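You operate a simulated robot arm through the tools that you are given. There is no shell and no other tool.

Carry out the task below with a simulated robot arm. There is one attempt and no reset: what you move stays moved.

JOB
Set the red tarp pole to 140 and the blue one to 130, collars tight again.

Only the result counts: the job must be done as asked and must still hold three seconds after the hand-in. Knocking over, shifting, dropping, spilling or breaking anything else fails it.

ROBOT AND FRAMES
A 7-joint arm with a fingered hand, fixed in place. Base frame: the origin is at the foot of the arm, x ahead of it, y to its left, z up. Readings come in mm, degrees, newtons and seconds.
With the tool pointing down near the work surface it reaches from about 200 to 800 mm from the base axis. Its first joint turns from -166.0 to 166.0 degrees. Payload 4.9 kg.
The TCP is the grasp point between the finger pads, 32 mm short of the fingertips. In the tool frame z runs along the fingers and y along their closing line. Largest opening 192 mm; the body of the gripper starts 89 mm behind the TCP. The gripper is a hand of 3 fingers: y runs from the thumb to the fingers, the wrist lies at [0, 0, -267] in the tool frame, and closing takes about 1.5 s.
Orientation is that of the tool frame in the base frame, as a unit quaternion [x, y, z, w]. With the fingers straight down and closing along the base's y, the tool's x points along the base's -x, its y along +y and its z along -z.

CONTROLS
- The arm moves only by the tool move_arm. Its argument "motion" is a list of rows, each an object (a shift or turn left out is 0, a gripper value left out holds the last) with "dp": the shift along the tool's x, y, z in mm, a list of three; "dr": the turn, a rotation vector about the tool's x, y, z in rad, a list of three; "hand": the opening in per cent of the stroke, from 0 (shut) to 100 (fully open). In form: [{"dp": [tx, ty, tz], "dr": [ax, ay, az], "hand": hand}, ...]. A call has 1 to 20 rows; each row shifts and turns the commanded pose from where the row before left it, along the tool's axes as they then stand. Each row takes 0.2 s and may step no farther than 50 mm and 8.6 degrees from the row before; otherwise, or with a gripper value out of range, the whole call is refused. Where a pose cannot be reached the arm comes as near as it can. A force on the tool above 40 N (or 10 N above the force at the start of the call, whichever is more), or a blocked arm, ends the call early, and 0.2 s more pass. Each finger travels about 153 mm/s and halts on what it meets, pressing with about 28 N; the grip force reading is that of the motor and also rises with nothing between the fingers. The clock runs only during rows and for 0.2 s after the last one: add rows that do not move to give the fingers time. It gives the time, the measured TCP pose, the force on the tool (base axes), the opening and the grip force at its end, in the units of the frame above (readings bear some noise), with the torque about the TCP (base axes, N m) and any sound that the robot's microphone picked up.
- Cameras (640 x 400 px; columns grow to the right, rows downward): "scene" is fixed at [48.1, 498.6, 1553]; the picture's right is [-0.55, -0.83, 0.00], its down [-0.56, 0.37, -0.74] and it looks along [0.62, -0.41, -0.67] (base axes); focal length 291 px, centre (320, 200). "wrist" rides on the gripper at [80, -46, -113] in the tool frame; the picture's right is [0.50, 0.87, 0.00], its down [-0.67, 0.39, -0.63] and it looks along [-0.55, 0.32, 0.78] (tool axes); focal length 226 px, centre (320, 200). There is no depth. A picture from a camera that has moved, and an enlarged one, comes with that camera's place and axes in the base frame and with its lens.
- capture(camera): a new picture of that camera. The clock stands still meanwhile.
- grasp_type(shape): the hand has 3 fingers and takes this shape, open, in about a second: jaw (thumb against the fingers, like two jaws); tri (thumb and two fingers); tip (a fingertip pinch); poke (one finger out to press); point (the index stretched); flat (the hand flat); cup (the hand cupped); fist (a fist). The gripper value then closes the fingers along that shape, each until it touches; the sizes above hold for jaw. It gives what a move gives, with no picture.
- close_up(camera, box): a new picture of the part [left, top, right, bottom] of that camera's present view, enlarged. The clock stands still meanwhile.
- job_done(): hands the job in; it is judged then, once.

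Places have to be worked out from the pictures, the camera data and where the tool is seen. Open the gripper and draw the arm clear of the work before you hand the job in, unless the task says otherwise.

The tools are called as name(argument=value, ...) on one line, values as JSON. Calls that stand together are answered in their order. move_arm: Moves the arm, as the interface text tells. Its arguments: {"type":"object","properties":{"motion":{"type":"array","items":{"type":"object","properties":{"dp":{"type":"array","items":{"type":"number"}},"dr":{"type":"array","items":{"type":"number"}},"hand":{"type":"number"}}}}},"required":["motion"]} The other tools are called the same way: grasp_type (shape) gives the hand a shape; capture (camera) takes a picture; close_up (camera, box) takes an enlarged picture of a part of a camera's view; job_done () hands the job in.

At the start:

```text
time: 0.0
eef_pos: [427.0, 181.9, 1307.1]
tcp_rot: [0.0, 1.0, 0.0, 0.0]
force: [-1.4, -0.1, 0.1]
torque: [0.0, 0.04, 0.0]
finger_gap: 192.1
grasp_force: 0.1
shape: jaw
```

scene: 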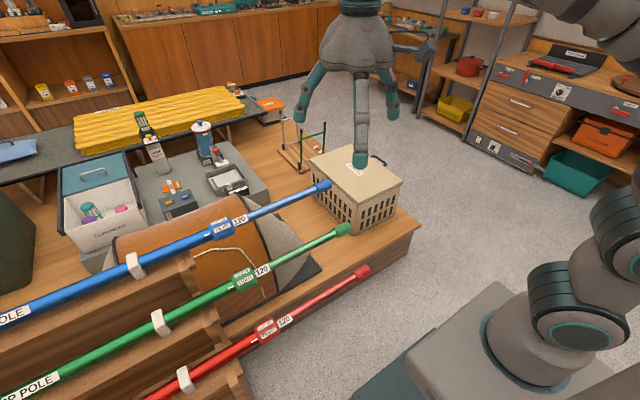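
wrist: 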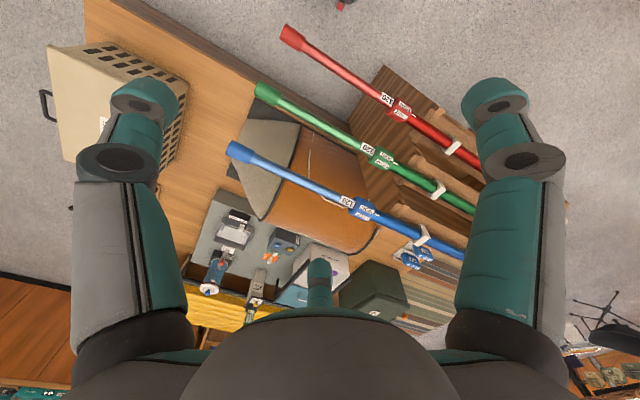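

I start by looking closely at the poles, their collars and scales.

close_up(camera="scene", box=[180, 170, 400, 307])

close_up(camera="scene", box=[0, 240, 240, 400])

close_up(camera="scene", box=[240, 260, 400, 360])

close_up(camera="wrist", box=[220, 10, 480, 260])

```text
2.91 times, centred on (290, 238) of scene
camera zoom: at [48.1, 498.6, 1553.0], right [-0.55, -0.83, 0.0], down [-0.56, 0.37, -0.74], along [0.62, -0.41, -0.67], focal length 846 px, centre (407, 88)
```

zoom: 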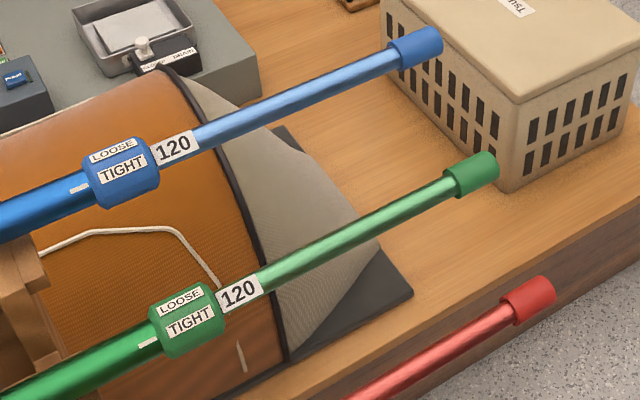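

```text
2.50 times, centred on (120, 320) of scene
camera zoom: at [48.1, 498.6, 1553.0], right [-0.55, -0.83, 0.0], down [-0.56, 0.37, -0.74], along [0.62, -0.41, -0.67], focal length 727 px, centre (820, -100)
```

zoom: 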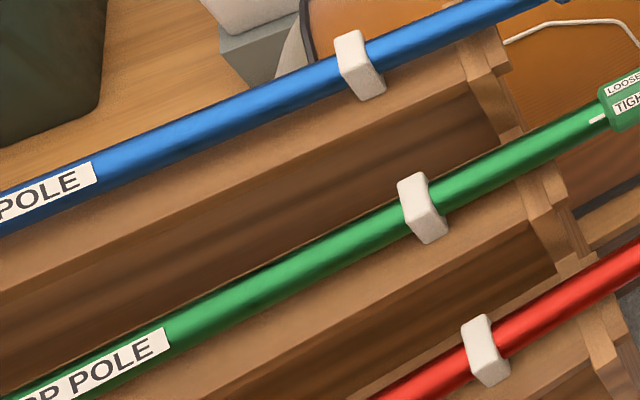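

```text
4.00 times, centred on (320, 310) of scene
camera zoom: at [48.1, 498.6, 1553.0], right [-0.55, -0.83, 0.0], down [-0.56, 0.37, -0.74], along [0.62, -0.41, -0.67], focal length 1163 px, centre (320, -240)
```

zoom: 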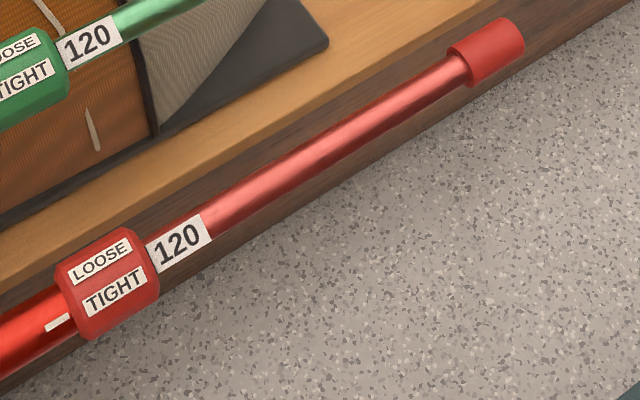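

```text
1.60 times, centred on (350, 135) of wrist
camera zoom: at [346.6, 136.1, 1420.1], right [-0.5, 0.87, 0.0], down [0.67, 0.39, 0.63], along [0.55, 0.32, -0.78], focal length 362 px, centre (272, 304)
```

zoom: 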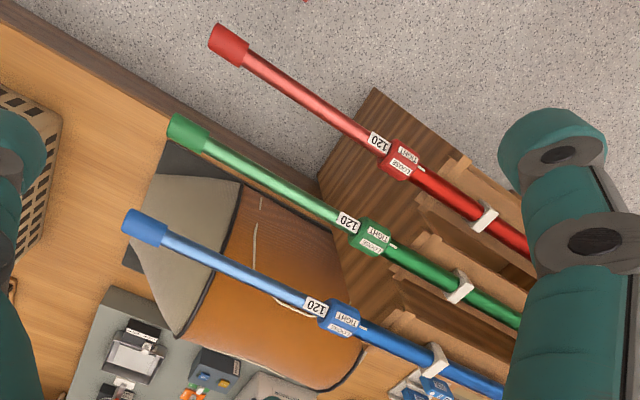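

The poles run along base y: triangulated collars are near red (410, 427, 785), green (520, 427, 881), blue (632, 426, 975), all at 120 and TIGHT against a white mark. Next I look at the hand itself, closing it in free air to learn how the fingers meet.

close_up(camera="scene", box=[260, 0, 460, 180])

move_arm(motion=[{"hand": 30}, {}, {}, {}, {}, {}])

```text
2.22 times, centred on (360, 90) of scene
camera zoom: at [48.1, 498.6, 1553.0], right [-0.55, -0.83, 0.0], down [-0.56, 0.37, -0.74], along [0.62, -0.41, -0.67], focal length 646 px, centre (231, 444)
```

zoom: 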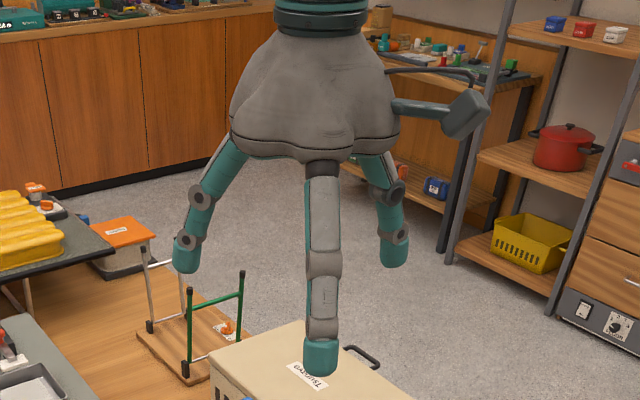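

```text
time: 1.4
eef_pos: [427.8, 181.7, 1307.4]
tcp_rot: [0.0, 1.0, 0.0, 0.0]
force: [-0.2, -0.3, 0.8]
torque: [0.02, -0.01, 0.0]
finger_gap: 58.2
grasp_force: 0.0
shape: jaw
```

Now the hand is partly closed; I look at it from both cameras.

close_up(camera="scene", box=[260, 0, 460, 180])

capture(camera="wrist")

```text
2.22 times, centred on (360, 90) of scene
camera zoom: at [48.1, 498.6, 1553.0], right [-0.55, -0.83, 0.0], down [-0.56, 0.37, -0.74], along [0.62, -0.41, -0.67], focal length 646 px, centre (231, 444)
```

zoom: 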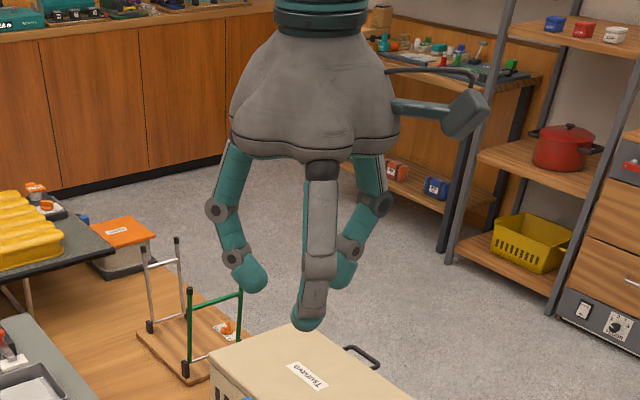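

```text
taken
camera wrist: at [346.6, 136.1, 1420.0], right [-0.5, 0.87, 0.0], down [0.67, 0.39, 0.63], along [0.55, 0.32, -0.78], focal length 226 px, centre (320, 200)
```

wrist: 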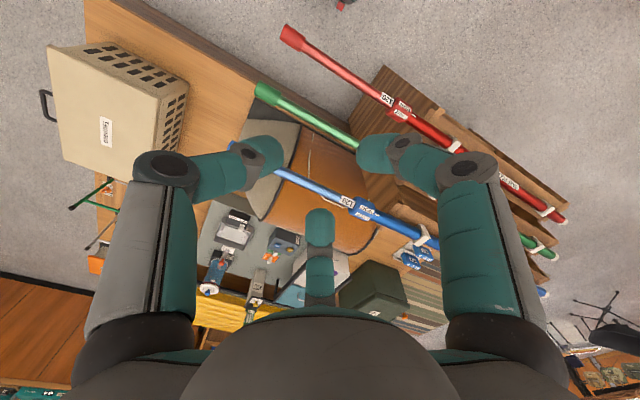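

The three fingers sit at 120° with the thumb at tool −y. I close fully to see where the pads meet, and then view.

move_arm(motion=[{"hand": 0}, {}, {}, {}, {}])

capture(camera="wrist")

close_up(camera="scene", box=[260, 0, 460, 180])

```text
time: 2.6
eef_pos: [428.0, 181.0, 1307.8]
tcp_rot: [0.0, 1.0, 0.0, 0.0]
force: [0.2, 0.6, -0.2]
torque: [0.0, 0.03, 0.02]
finger_gap: 0.0
grasp_force: 28.3
shape: jaw
```

```text
taken
camera wrist: at [346.6, 136.1, 1420.0], right [-0.5, 0.87, 0.0], down [0.67, 0.39, 0.63], along [0.55, 0.32, -0.78], focal length 226 px, centre (320, 200)
```

wrist: 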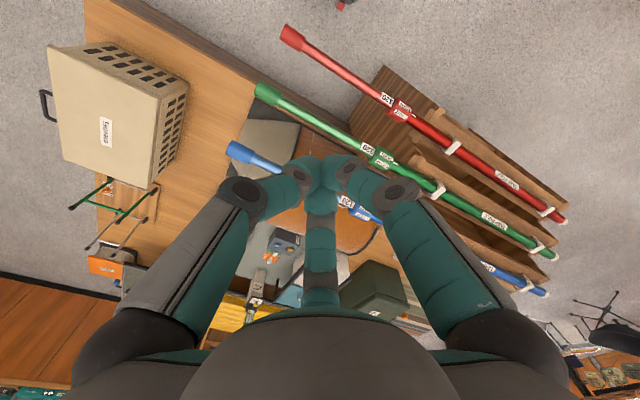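

```text
2.22 times, centred on (360, 90) of scene
camera zoom: at [48.1, 498.6, 1553.0], right [-0.55, -0.83, 0.0], down [-0.56, 0.37, -0.74], along [0.62, -0.41, -0.67], focal length 646 px, centre (231, 444)
```

zoom: 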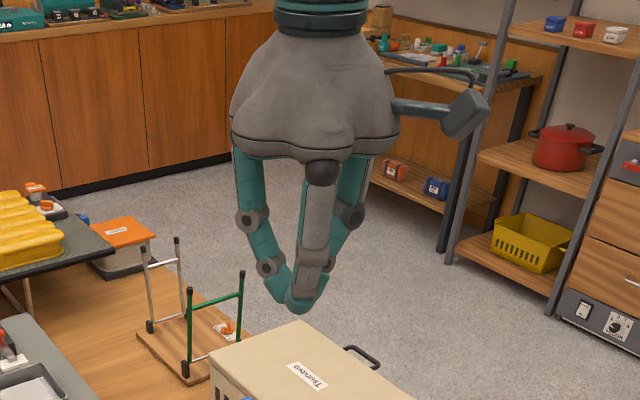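

In jaw the three fingers converge radially on the axis. I check how the tip shape differs.

grasp_type(shape="tip")

capture(camera="wrist")

grasp_type(shape="tri")

capture(camera="wrist")

```text
time: 3.5
eef_pos: [426.4, 182.9, 1307.1]
tcp_rot: [0.0, 1.0, 0.0, 0.0]
force: [-1.0, -0.6, -0.1]
torque: [-0.02, -0.01, 0.04]
finger_gap: 191.7
grasp_force: 0.2
shape: tip
```

```text
taken
camera wrist: at [346.6, 136.1, 1420.0], right [-0.5, 0.87, 0.0], down [0.67, 0.39, 0.63], along [0.55, 0.32, -0.78], focal length 226 px, centre (320, 200)
```

wrist: 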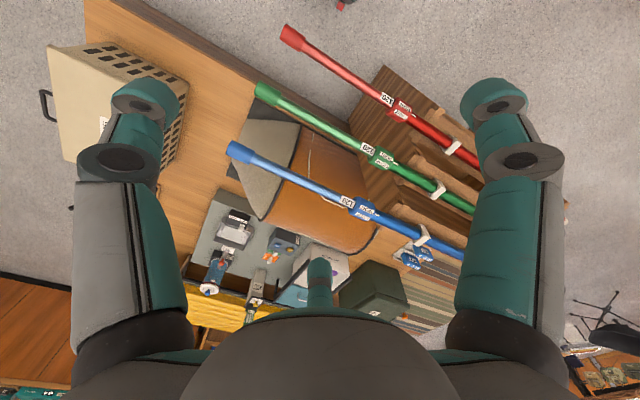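

```text
time: 4.4
eef_pos: [426.6, 181.7, 1307.7]
tcp_rot: [0.0, 1.0, 0.0, -0.001]
force: [0.1, -0.1, -0.3]
torque: [0.0, 0.04, -0.01]
finger_gap: 191.8
grasp_force: 0.0
shape: tri
```

```text
taken
camera wrist: at [346.6, 136.1, 1420.0], right [-0.5, 0.87, 0.0], down [0.67, 0.39, 0.63], along [0.55, 0.32, -0.78], focal length 226 px, centre (320, 200)
```

wrist: 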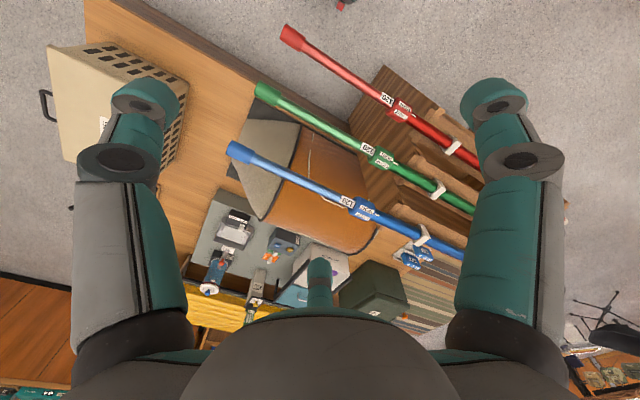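

Open shapes look alike, so I test how "tri" and "tip" close.

move_arm(motion=[{"hand": 30}, {}, {}, {}, {}])

capture(camera="wrist")

grasp_type(shape="tip")

move_arm(motion=[{"hand": 30}, {}, {}, {}, {}])

capture(camera="wrist")

```text
time: 5.6
eef_pos: [426.9, 183.2, 1307.4]
tcp_rot: [0.0, 1.0, 0.0, 0.0]
force: [0.3, 1.1, -0.8]
torque: [0.0, -0.03, -0.03]
finger_gap: 58.0
grasp_force: 0.1
shape: tri
```

```text
taken
camera wrist: at [346.6, 136.1, 1420.1], right [-0.5, 0.87, 0.0], down [0.67, 0.39, 0.63], along [0.55, 0.32, -0.78], focal length 226 px, centre (320, 200)
```

wrist: 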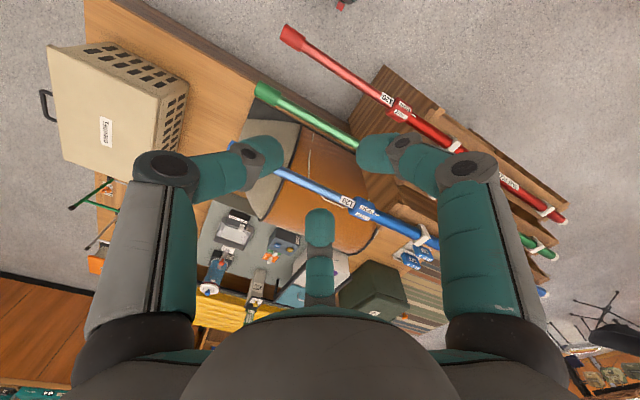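

```text
time: 6.5
eef_pos: [427.3, 180.8, 1308.5]
tcp_rot: [0.0, 1.0, 0.0, 0.0]
force: [0.0, -1.4, 0.0]
torque: [0.0, 0.01, 0.03]
finger_gap: 191.9
grasp_force: 0.0
shape: tip
```

```text
time: 7.7
eef_pos: [426.8, 181.7, 1308.7]
tcp_rot: [0.0, 1.0, 0.0, 0.0]
force: [0.1, 0.0, 0.4]
torque: [-0.02, -0.03, -0.01]
finger_gap: 57.6
grasp_force: 0.0
shape: tip
```

```text
taken
camera wrist: at [346.6, 136.1, 1420.1], right [-0.5, 0.87, 0.0], down [0.67, 0.39, 0.63], along [0.55, 0.32, -0.78], focal length 226 px, centre (320, 200)
```

wrist: 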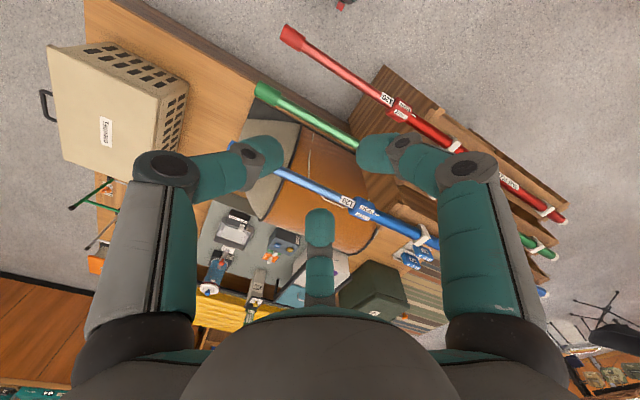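

All grasp shapes close the same way: three fingers converging radially. So for the collar I will use two fingers as a pinch with the third raised over the pole by leaning the hand. First I move above the red collar, yaw 60° so finger 2 points along +y, and look.

grasp_type(shape="jaw")

move_arm(motion=[{"dp": [1.9, 27.2, 34.2], "hand": 60}, {"dp": [1.9, 27.2, 34.2]}, {"dp": [1.9, 27.2, 34.2]}, {"dp": [1.9, 27.2, 34.2]}, {"dp": [1.9, 27.2, 34.2]}, {"dp": [1.9, 27.2, 34.2]}, {"dp": [1.9, 27.2, 34.2]}, {"dp": [1.9, 27.2, 34.2]}, {"dp": [1.9, 27.2, 34.2]}, {"dr": [0, 0, 0.1309]}, {"dr": [0, 0, 0.1309]}, {"dr": [0, 0, 0.1309]}, {"dr": [0, 0, 0.1309]}, {"dr": [0, 0, 0.1309]}, {"dr": [0, 0, 0.1309]}, {"dr": [0, 0, 0.1309]}, {"dr": [0, 0, 0.1309]}, {}])

capture(camera="wrist")

capture(camera="scene")

```text
time: 8.6
eef_pos: [426.9, 183.0, 1307.5]
tcp_rot: [0.0, 1.0, 0.0, 0.0]
force: [0.9, -0.5, -0.1]
torque: [-0.01, 0.0, -0.01]
finger_gap: 191.6
grasp_force: 0.0
shape: jaw
```

```text
time: 12.4
eef_pos: [409.6, 426.2, 999.6]
tcp_rot: [0.501, 0.866, 0.0, 0.0]
force: [-0.5, 0.4, -0.6]
torque: [0.02, -0.01, 0.0]
finger_gap: 115.6
grasp_force: 0.0
shape: jaw
```

```text
taken
camera wrist: at [329.5, 472.8, 1112.1], right [0.5, 0.87, 0.0], down [0.67, -0.39, 0.63], along [0.55, -0.32, -0.78], focal length 226 px, centre (320, 200)
```

wrist: 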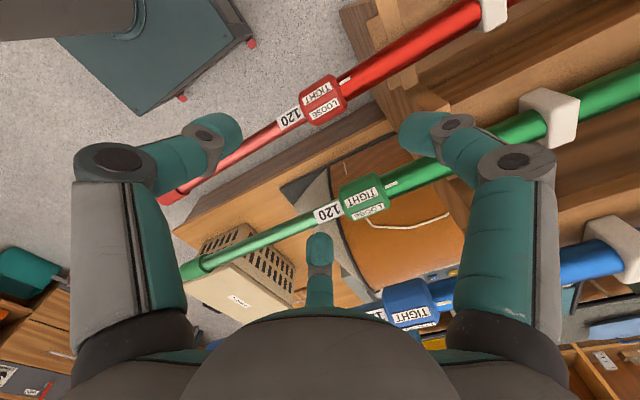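

```text
taken
```

scene: 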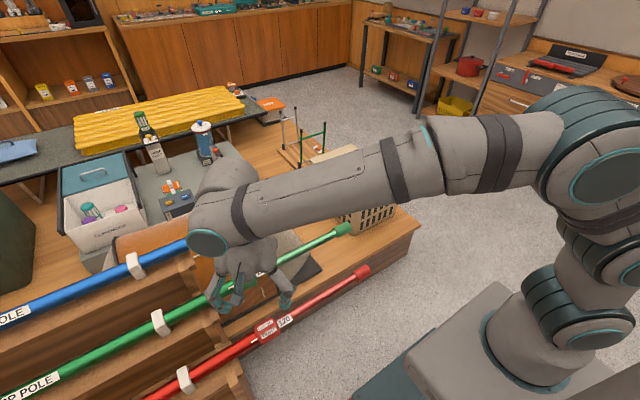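

The red collar re-triangulates to roughly (408, 429, 786). I take enlarged views to refine it and measure the collar size.

close_up(camera="wrist", box=[240, 60, 400, 160])

close_up(camera="scene", box=[230, 300, 310, 350])

close_up(camera="wrist", box=[300, 150, 500, 350])

```text
4.00 times, centred on (320, 110) of wrist
camera zoom: at [329.5, 472.8, 1112.1], right [0.5, 0.87, 0.0], down [0.67, -0.39, 0.63], along [0.55, -0.32, -0.78], focal length 904 px, centre (320, 560)
```

zoom: 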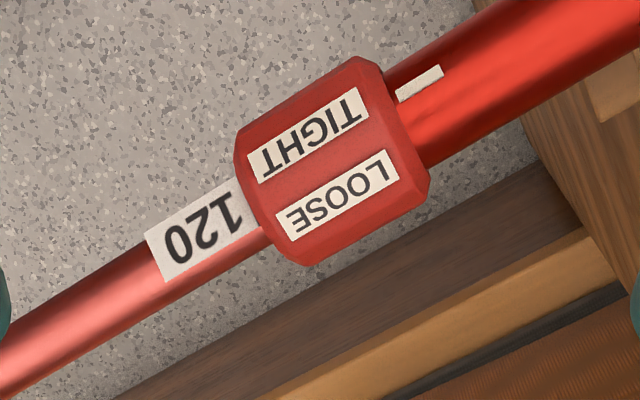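

```text
8.00 times, centred on (270, 325) of scene
camera zoom: at [48.1, 498.6, 1553.0], right [-0.55, -0.83, 0.0], down [-0.56, 0.37, -0.74], along [0.62, -0.41, -0.67], focal length 2326 px, centre (720, -800)
```

zoom: 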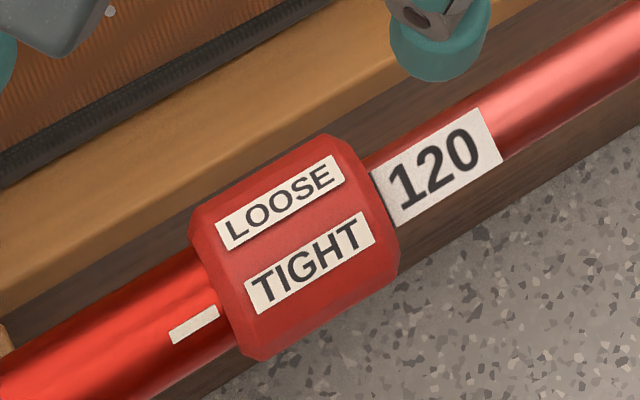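

```text
2.00 times, centred on (400, 250) of wrist
camera zoom: at [329.5, 472.8, 1112.1], right [0.5, 0.87, 0.0], down [0.67, -0.39, 0.63], along [0.55, -0.32, -0.78], focal length 452 px, centre (160, 100)
```

zoom: 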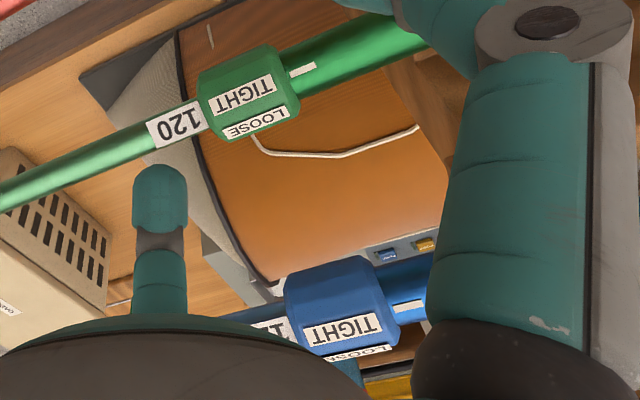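

Collar is about Ø51 × 64 mm, LOOSE ~45–50° from TIGHT, loosening turns its top toward −x. I lean the hand 40° and roll it −20°, then go to a pre-grasp about 120 mm off the red collar axis.

move_arm(motion=[{"dr": [-0.0582, 0.1008, 0]}, {"dr": [-0.0582, 0.1008, 0]}, {"dr": [-0.0582, 0.1008, 0]}, {"dr": [-0.0582, 0.1008, 0]}, {"dr": [-0.0582, 0.1008, 0]}, {"dr": [-0.0582, 0.1008, 0]}, {"dr": [-0.0772, -0.0446, -0.0748]}, {"dr": [-0.0772, -0.0446, -0.0748]}, {"dr": [-0.0772, -0.0446, -0.0748]}, {"dp": [-3.2, -23.3, 18.3]}, {"dp": [-3.2, -23.3, 18.3]}, {"dp": [-3.2, -23.3, 18.3]}, {"dp": [-3.2, -23.3, 18.3]}, {}])

capture(camera="wrist")

capture(camera="scene")

```text
time: 15.4
eef_pos: [373.7, 430.1, 887.1]
tcp_rot: [0.411, 0.831, 0.373, -0.028]
force: [-0.3, 1.3, 0.5]
torque: [0.01, -0.03, -0.01]
finger_gap: 115.7
grasp_force: 0.0
shape: jaw
```

```text
taken
camera wrist: at [257.6, 392.7, 968.6], right [0.28, 0.66, 0.69], down [0.55, -0.7, 0.45], along [0.79, 0.26, -0.56], focal length 226 px, centre (320, 200)
```

wrist: 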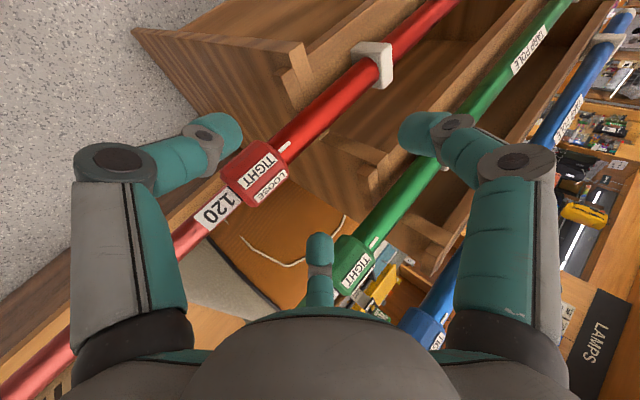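

```text
taken
```

scene: 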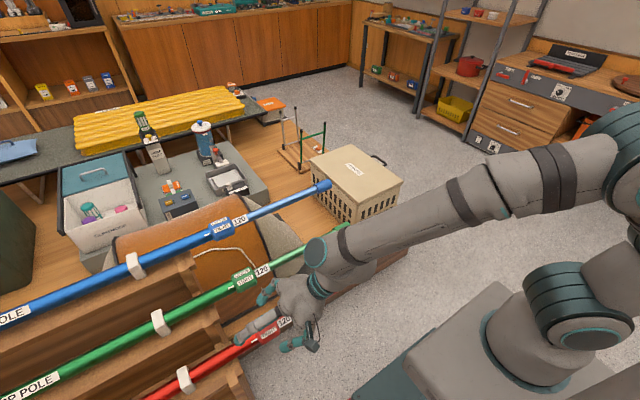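

Good pose. I take an enlarged wrist view to refine the collar position before the final approach.

close_up(camera="wrist", box=[173, 124, 333, 224])

```text
4.00 times, centred on (253, 174) of wrist
camera zoom: at [257.6, 392.7, 968.6], right [0.28, 0.66, 0.69], down [0.55, -0.7, 0.45], along [0.79, 0.26, -0.56], focal length 904 px, centre (588, 304)
```

zoom: 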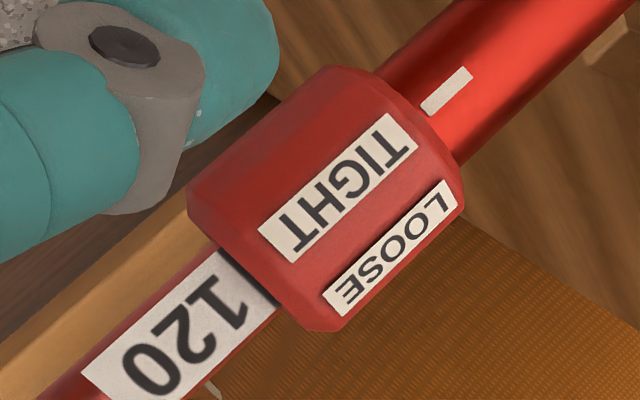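

Refined red collar centre ≈ (411, 428, 776). I approach 60 mm along the grasp normal and check the straddle.

move_arm(motion=[{"dp": [-11.1, -7.5, 14.9]}, {"dp": [-11.1, -7.5, 14.9]}, {"dp": [-11.1, -7.5, 14.9]}, {}])

capture(camera="wrist")

close_up(camera="scene", box=[200, 230, 360, 370])

```text
time: 16.4
eef_pos: [390.4, 426.9, 828.5]
tcp_rot: [0.411, 0.832, 0.373, -0.027]
force: [1.2, -0.5, -0.1]
torque: [0.0, 0.02, -0.03]
finger_gap: 115.8
grasp_force: 0.0
shape: jaw
```

```text
taken
camera wrist: at [274.8, 389.7, 910.2], right [0.28, 0.66, 0.69], down [0.55, -0.7, 0.45], along [0.79, 0.26, -0.56], focal length 226 px, centre (320, 200)
```

wrist: 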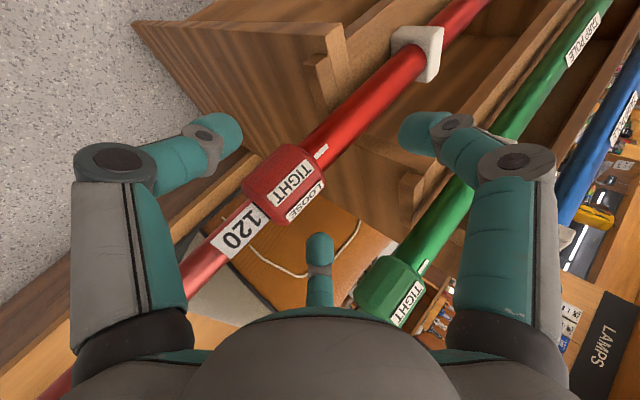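

```text
2.86 times, centred on (280, 300) of scene
camera zoom: at [48.1, 498.6, 1553.0], right [-0.55, -0.83, 0.0], down [-0.56, 0.37, -0.74], along [0.62, -0.41, -0.67], focal length 831 px, centre (434, -86)
```

zoom: 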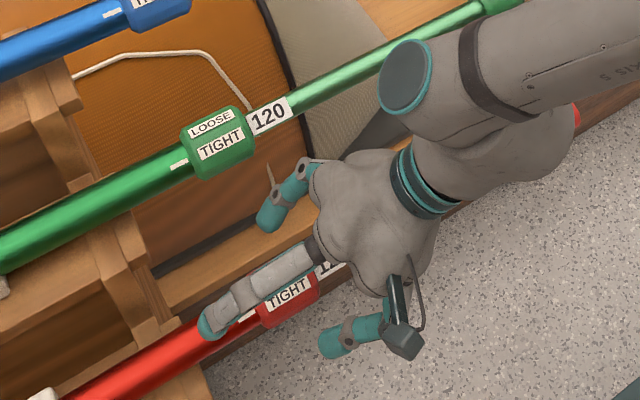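

Straddle looks right: thumb on −x side, another finger on +x side, third finger above the outer tube. I go in the last 30 mm and partly close.

move_arm(motion=[{"dp": [-8.3, -4, 11.8]}, {"dp": [-8.3, -4, 11.8]}, {}, {"hand": 45}, {}, {}])

capture(camera="wrist")

close_up(camera="scene", box=[200, 230, 360, 370])

```text
time: 17.8
eef_pos: [400.6, 428.0, 803.5]
tcp_rot: [0.411, 0.831, 0.374, -0.027]
force: [0.5, -0.2, 0.4]
torque: [0.01, 0.01, -0.03]
finger_gap: 86.7
grasp_force: 0.2
shape: jaw
```

```text
taken
camera wrist: at [285.3, 390.6, 883.9], right [0.28, 0.66, 0.69], down [0.55, -0.7, 0.45], along [0.79, 0.26, -0.56], focal length 226 px, centre (320, 200)
```

wrist: 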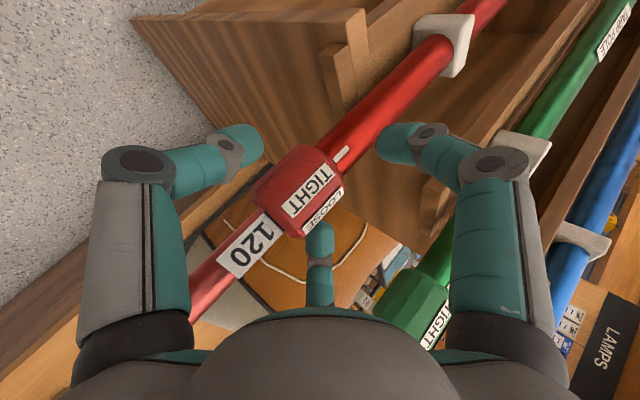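

```text
2.86 times, centred on (280, 300) of scene
camera zoom: at [48.1, 498.6, 1553.0], right [-0.55, -0.83, 0.0], down [-0.56, 0.37, -0.74], along [0.62, -0.41, -0.67], focal length 831 px, centre (434, -86)
```

zoom: 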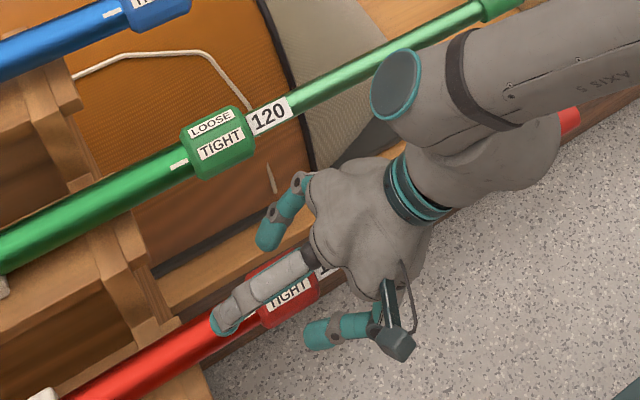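

Centred well. I close onto the collar.

move_arm(motion=[{"hand": 38}, {"hand": 32}, {"hand": 26}, {"hand": 20}, {"hand": 0}, {}, {}])

capture(camera="wrist")

close_up(camera="scene", box=[200, 230, 360, 370])

```text
time: 19.4
eef_pos: [399.8, 427.3, 801.6]
tcp_rot: [0.412, 0.831, 0.373, -0.028]
force: [-0.9, 8.4, -2.1]
torque: [0.11, 0.09, -0.04]
finger_gap: 45.4
grasp_force: 28.2
shape: jaw
```

```text
taken
camera wrist: at [285.2, 390.9, 884.0], right [0.28, 0.66, 0.69], down [0.55, -0.7, 0.45], along [0.79, 0.26, -0.56], focal length 226 px, centre (320, 200)
```

wrist: 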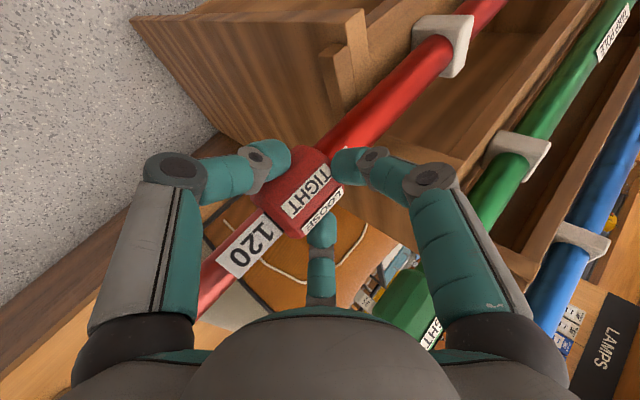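

```text
2.86 times, centred on (280, 300) of scene
camera zoom: at [48.1, 498.6, 1553.0], right [-0.55, -0.83, 0.0], down [-0.56, 0.37, -0.74], along [0.62, -0.41, -0.67], focal length 831 px, centre (434, -86)
```

zoom: 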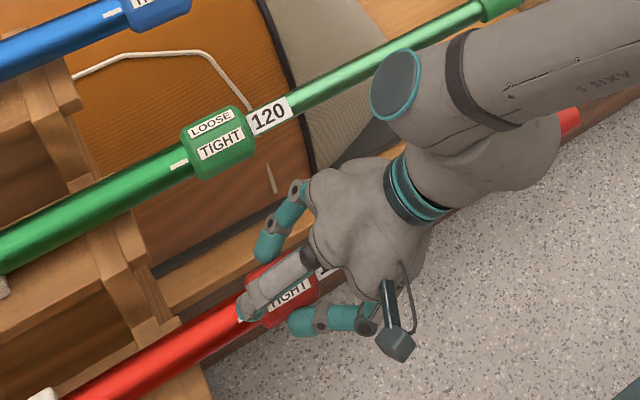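

Three fingers hold the collar (28 N, gap 45). I start the loosening twist (−y about the pole), pivoting on the collar axis, a few steps first.

move_arm(motion=[{"dp": [1.34, -2.5, 0.11], "dr": [-0.0663, -0.0383, -0.0643]}, {"dp": [1.34, -2.5, 0.11], "dr": [-0.0663, -0.0383, -0.0643]}, {"dp": [1.34, -2.5, 0.11], "dr": [-0.0663, -0.0383, -0.0643]}, {}])

close_up(camera="wrist", box=[200, 100, 440, 250])

close_up(camera="scene", box=[200, 230, 360, 370])

```text
time: 20.4
eef_pos: [392.8, 428.7, 797.1]
tcp_rot: [0.351, 0.827, 0.428, 0.096]
force: [-21.9, -4.2, 13.3]
torque: [0.21, 0.18, -0.25]
finger_gap: 45.6
grasp_force: 27.8
shape: jaw
```

```text
2.67 times, centred on (320, 175) of wrist
camera zoom: at [258.3, 390.7, 840.2], right [0.06, 0.66, 0.74], down [0.39, -0.7, 0.59], along [0.92, 0.26, -0.31], focal length 603 px, centre (320, 267)
```

zoom: 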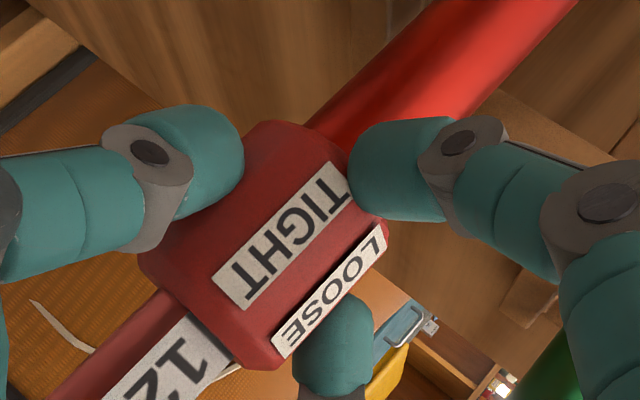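

```text
2.86 times, centred on (280, 300) of scene
camera zoom: at [48.1, 498.6, 1553.0], right [-0.55, -0.83, 0.0], down [-0.56, 0.37, -0.74], along [0.62, -0.41, -0.67], focal length 831 px, centre (434, -86)
```

zoom: 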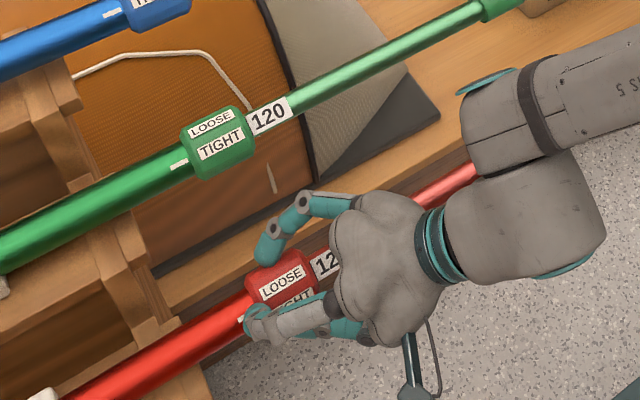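

The collar turns with the hand (LOOSE label moved by ~17–20°); radial force of 24 N is the top finger's reaction. I continue the twist.

move_arm(motion=[{"dp": [1.34, -2.5, -0.3], "dr": [-0.0663, -0.0383, -0.0643]}, {"dp": [1.34, -2.5, -0.3], "dr": [-0.0663, -0.0383, -0.0643]}, {"dp": [1.34, -2.5, -0.3], "dr": [-0.0663, -0.0383, -0.0643]}, {}])

close_up(camera="wrist", box=[200, 100, 440, 250])

close_up(camera="scene", box=[200, 230, 360, 370])

```text
time: 21.2
eef_pos: [388.8, 427.8, 793.5]
tcp_rot: [0.296, 0.811, 0.468, 0.187]
force: [-0.9, 19.1, -9.8]
torque: [0.39, 0.34, 0.04]
finger_gap: 43.3
grasp_force: 28.2
shape: jaw
out of reach, approached as far as the arm can: row 3
stopped in row 3: the force on the tool passed its limit at 42 N (the readings are from after the stop); the commanded pose is now the measured one
```

```text
2.67 times, centred on (320, 175) of wrist
camera zoom: at [246.8, 387.9, 805.7], right [-0.11, 0.66, 0.74], down [0.26, -0.7, 0.66], along [0.96, 0.27, -0.09], focal length 603 px, centre (320, 267)
```

zoom: 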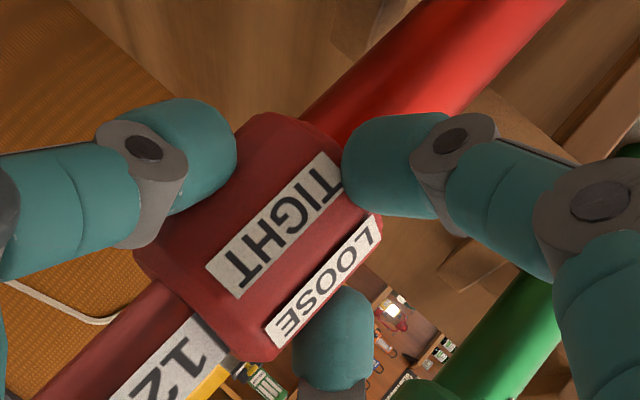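

```text
2.86 times, centred on (280, 300) of scene
camera zoom: at [48.1, 498.6, 1553.0], right [-0.55, -0.83, 0.0], down [-0.56, 0.37, -0.74], along [0.62, -0.41, -0.67], focal length 831 px, centre (434, -86)
```

zoom: 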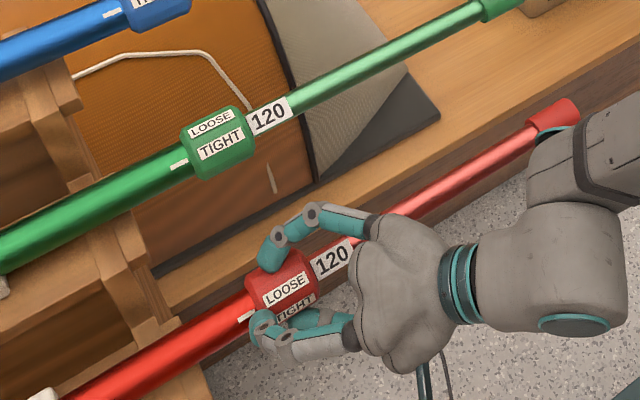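

The arm reaches its limit at ~30° of twist (collar follows; LOOSE is now near the middle). I release, roll back 30° around the collar, and re-grip for the rest.

move_arm(motion=[{"hand": 55}, {}, {}, {}, {"dp": [-1.5, 2.41, 0.11], "dr": [0.0663, 0.0383, 0.0643]}, {"dp": [-1.5, 2.41, 0.11], "dr": [0.0663, 0.0383, 0.0643]}, {"dp": [-1.5, 2.41, 0.11], "dr": [0.0663, 0.0383, 0.0643]}, {"dp": [-1.5, 2.41, 0.11], "dr": [0.0663, 0.0383, 0.0643]}, {"dp": [-1.5, 2.41, 0.11], "dr": [0.0663, 0.0383, 0.0643]}, {}])

capture(camera="wrist")

close_up(camera="scene", box=[200, 230, 360, 370])

```text
time: 23.4
eef_pos: [400.3, 426.4, 801.3]
tcp_rot: [0.403, 0.833, 0.379, -0.018]
force: [-0.3, -0.4, 0.0]
torque: [0.02, 0.01, 0.01]
finger_gap: 104.6
grasp_force: 0.1
shape: jaw
```

```text
taken
camera wrist: at [283.5, 387.4, 879.1], right [0.26, 0.66, 0.7], down [0.55, -0.7, 0.46], along [0.8, 0.26, -0.54], focal length 226 px, centre (320, 200)
```

wrist: 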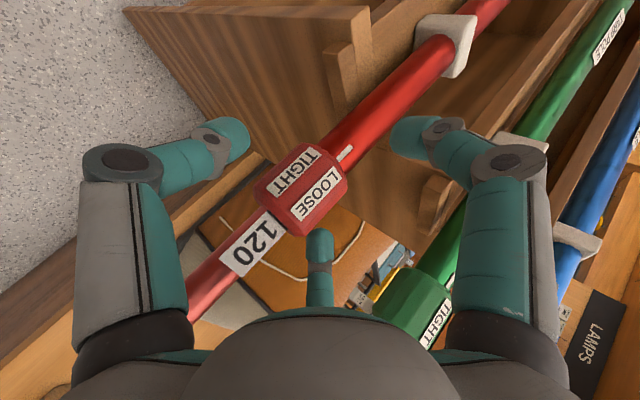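

```text
2.86 times, centred on (280, 300) of scene
camera zoom: at [48.1, 498.6, 1553.0], right [-0.55, -0.83, 0.0], down [-0.56, 0.37, -0.74], along [0.62, -0.41, -0.67], focal length 831 px, centre (434, -86)
```

zoom: 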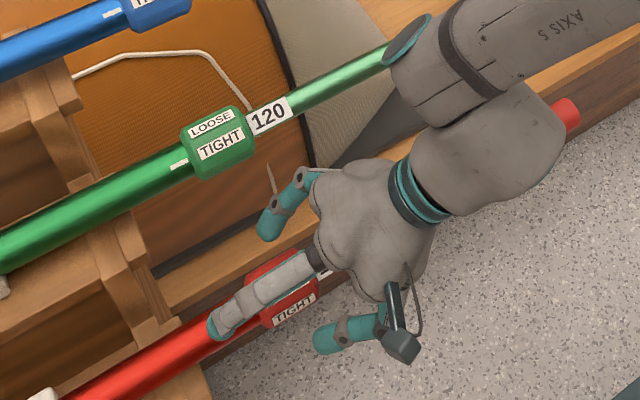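

Now I take a close view of the collar versus the mark.

close_up(camera="wrist", box=[230, 120, 390, 220])

move_arm(motion=[{"hand": 45}, {"hand": 36}, {"hand": 28}, {"hand": 20}, {"hand": 0}, {}, {}])

```text
4.00 times, centred on (310, 170) of wrist
camera zoom: at [283.5, 387.4, 879.1], right [0.26, 0.66, 0.7], down [0.55, -0.7, 0.46], along [0.8, 0.26, -0.54], focal length 904 px, centre (360, 320)
```

zoom: 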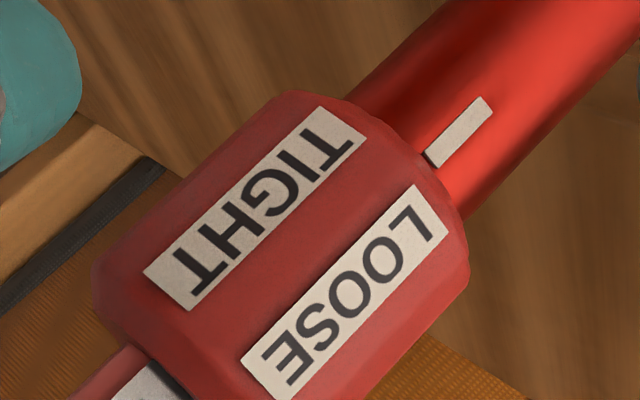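

```text
time: 25.0
eef_pos: [400.1, 425.8, 801.3]
tcp_rot: [0.402, 0.833, 0.38, -0.018]
force: [-0.5, 7.8, -2.0]
torque: [0.13, 0.09, -0.09]
finger_gap: 48.0
grasp_force: 28.1
shape: jaw
```

About 15–20° remain. I twist another ~17°.

move_arm(motion=[{"dp": [1.34, -2.5, 0.0], "dr": [-0.0663, -0.0383, -0.0643]}, {"dp": [1.34, -2.5, 0.0], "dr": [-0.0663, -0.0383, -0.0643]}, {"dp": [1.34, -2.5, 0.0], "dr": [-0.0663, -0.0383, -0.0643]}, {}])

close_up(camera="wrist", box=[200, 100, 440, 250])

close_up(camera="scene", box=[220, 290, 320, 352])

```text
time: 26.0
eef_pos: [391.0, 425.5, 797.4]
tcp_rot: [0.342, 0.826, 0.436, 0.105]
force: [-19.3, 14.5, -1.7]
torque: [0.05, 1.41, 0.22]
finger_gap: 47.6
grasp_force: 27.9
shape: jaw
```

```text
2.67 times, centred on (320, 175) of wrist
camera zoom: at [256.3, 387.7, 836.4], right [0.04, 0.66, 0.75], down [0.39, -0.7, 0.6], along [0.92, 0.27, -0.28], focal length 603 px, centre (320, 267)
```

zoom: 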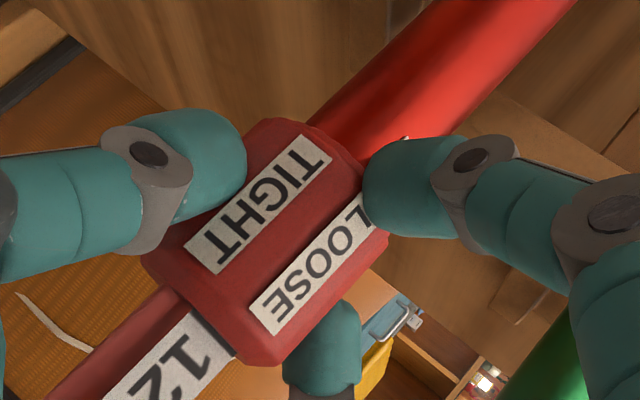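

```text
6.40 times, centred on (270, 321) of scene
camera zoom: at [48.1, 498.6, 1553.0], right [-0.55, -0.83, 0.0], down [-0.56, 0.37, -0.74], along [0.62, -0.41, -0.67], focal length 1861 px, centre (640, -574)
```

zoom: 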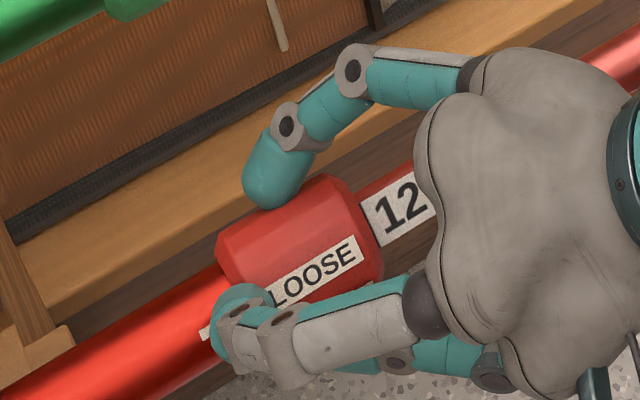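

Torque rose to 1.4 N·m (end stop) and LOOSE lines up with the white mark. I open, and back away along the grasp normal.

move_arm(motion=[{"hand": 60}, {}, {}, {}, {"dp": [-1.5, 2.41, 0.11], "dr": [0.0663, 0.0383, 0.0643]}, {"dp": [-1.5, 2.41, 0.11], "dr": [0.0663, 0.0383, 0.0643]}, {"dp": [-1.5, 2.41, 0.11], "dr": [0.0663, 0.0383, 0.0643]}, {"dp": [11.1, 6.4, -15.3]}, {"dp": [11.1, 6.4, -15.3]}, {"dp": [11.1, 6.4, -15.3]}, {"dp": [11.1, 6.4, -15.3]}, {"dp": [11.1, 6.4, -15.3]}, {}])

capture(camera="wrist")

close_up(camera="scene", box=[220, 290, 320, 352])

```text
time: 28.8
eef_pos: [362.5, 425.2, 891.7]
tcp_rot: [0.403, 0.833, 0.379, -0.018]
force: [0.1, 0.0, 0.5]
torque: [-0.02, 0.01, 0.02]
finger_gap: 114.7
grasp_force: 0.0
shape: jaw
```

```text
taken
camera wrist: at [245.7, 387.3, 971.8], right [0.26, 0.66, 0.7], down [0.54, -0.7, 0.46], along [0.8, 0.26, -0.54], focal length 226 px, centre (320, 200)
```

wrist: 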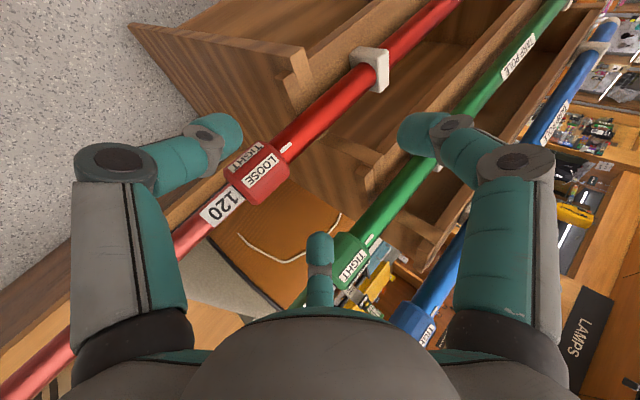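

```text
6.40 times, centred on (270, 321) of scene
camera zoom: at [48.1, 498.6, 1553.0], right [-0.55, -0.83, 0.0], down [-0.56, 0.37, -0.74], along [0.62, -0.41, -0.67], focal length 1861 px, centre (640, -574)
```

zoom: 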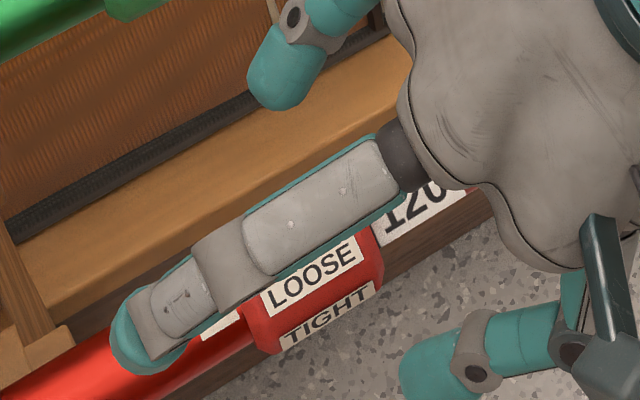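

LOOSE is aligned and the collar stays. Now I travel −y at this height to the inner tube just behind the red cap (cap centre ≈ y 102) to pull it out.

move_arm(motion=[{"dp": [-29.8, -17.2, -28.9]}, {"dp": [-29.8, -17.2, -28.9]}, {"dp": [-29.8, -17.2, -28.9]}, {"dp": [-29.8, -17.2, -28.9]}, {"dp": [-29.8, -17.2, -28.9]}, {"dp": [-29.8, -17.2, -28.9]}, {}])

capture(camera="wrist")

capture(camera="scene")

```text
time: 30.4
eef_pos: [369.6, 158.3, 895.0]
tcp_rot: [0.402, 0.833, 0.379, -0.018]
force: [0.3, -0.2, -0.4]
torque: [0.02, 0.02, 0.02]
finger_gap: 114.9
grasp_force: 0.0
shape: jaw
```

```text
taken
camera wrist: at [251.7, 118.5, 972.8], right [0.26, 0.66, 0.7], down [0.54, -0.7, 0.46], along [0.8, 0.26, -0.54], focal length 226 px, centre (320, 200)
```

wrist: 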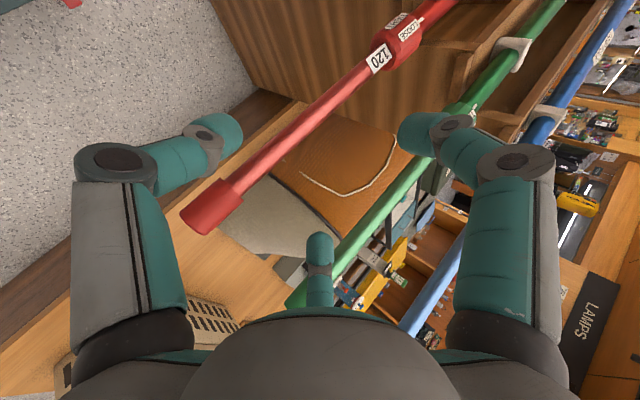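

```text
taken
```

scene: 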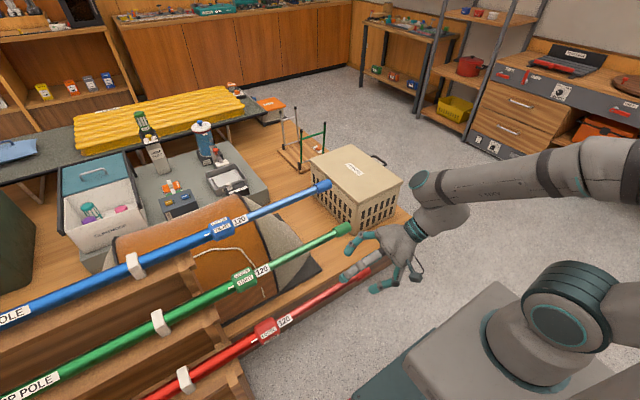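

The cap spans y≈82–129 on the axis x≈411, z≈779. I descend two thirds toward a grip on the tube right behind the cap (y≈150) and check.

move_arm(motion=[{"dp": [-12.5, -8.1, 14.7]}, {"dp": [-12.5, -8.1, 14.7]}, {"dp": [-12.5, -8.1, 14.7]}, {}])

capture(camera="wrist")

close_up(camera="scene", box=[320, 200, 480, 320])

```text
time: 31.4
eef_pos: [388.2, 151.9, 835.7]
tcp_rot: [0.404, 0.832, 0.38, -0.017]
force: [0.7, -0.1, -0.5]
torque: [0.01, -0.04, 0.03]
finger_gap: 114.6
grasp_force: 0.1
shape: jaw
```

```text
taken
camera wrist: at [272.3, 113.3, 914.2], right [0.26, 0.66, 0.7], down [0.54, -0.7, 0.46], along [0.8, 0.26, -0.54], focal length 226 px, centre (320, 200)
```

wrist: 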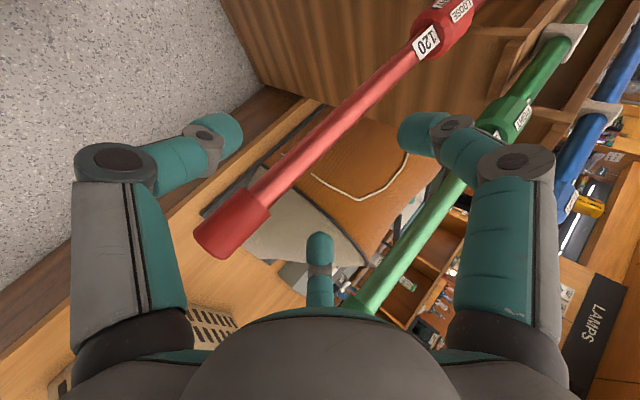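

```text
3.33 times, centred on (400, 260) of scene
camera zoom: at [48.1, 498.6, 1553.0], right [-0.55, -0.83, 0.0], down [-0.56, 0.37, -0.74], along [0.62, -0.41, -0.67], focal length 969 px, centre (53, 0)
```

zoom: 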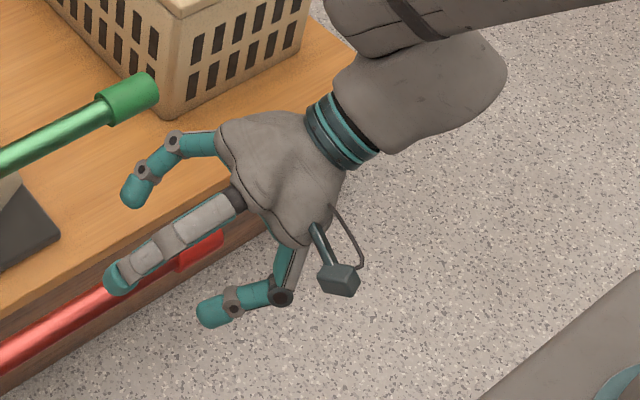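

Descending the remaining ~33 mm and partly closing.

move_arm(motion=[{"dp": [-10, -5.4, 11.8]}, {"dp": [-10, -5.4, 11.8]}, {}, {"hand": 35}, {}, {}])

capture(camera="wrist")

close_up(camera="scene", box=[320, 200, 480, 320])

```text
time: 32.8
eef_pos: [400.5, 149.4, 805.4]
tcp_rot: [0.402, 0.833, 0.379, -0.017]
force: [0.6, -0.3, -0.4]
torque: [0.0, -0.01, -0.01]
finger_gap: 67.8
grasp_force: 0.1
shape: jaw
```

```text
taken
camera wrist: at [283.0, 110.7, 883.1], right [0.26, 0.66, 0.7], down [0.54, -0.7, 0.46], along [0.8, 0.26, -0.54], focal length 226 px, centre (320, 200)
```

wrist: 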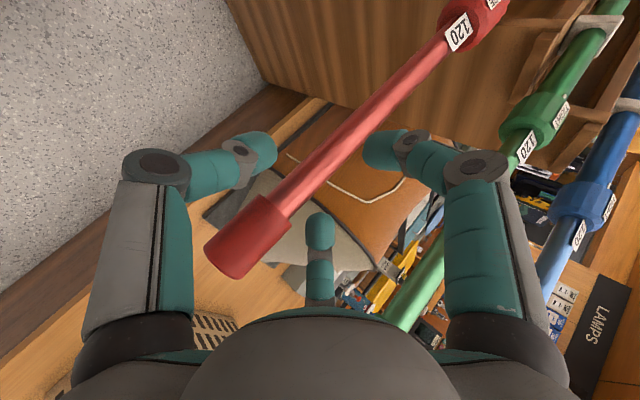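

```text
3.33 times, centred on (400, 260) of scene
camera zoom: at [48.1, 498.6, 1553.0], right [-0.55, -0.83, 0.0], down [-0.56, 0.37, -0.74], along [0.62, -0.41, -0.67], focal length 969 px, centre (53, 0)
```

zoom: 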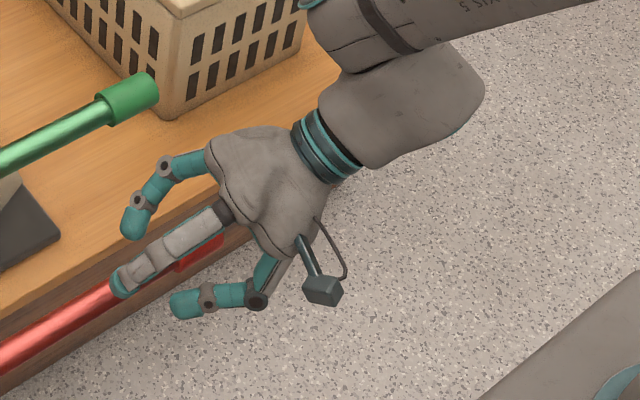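

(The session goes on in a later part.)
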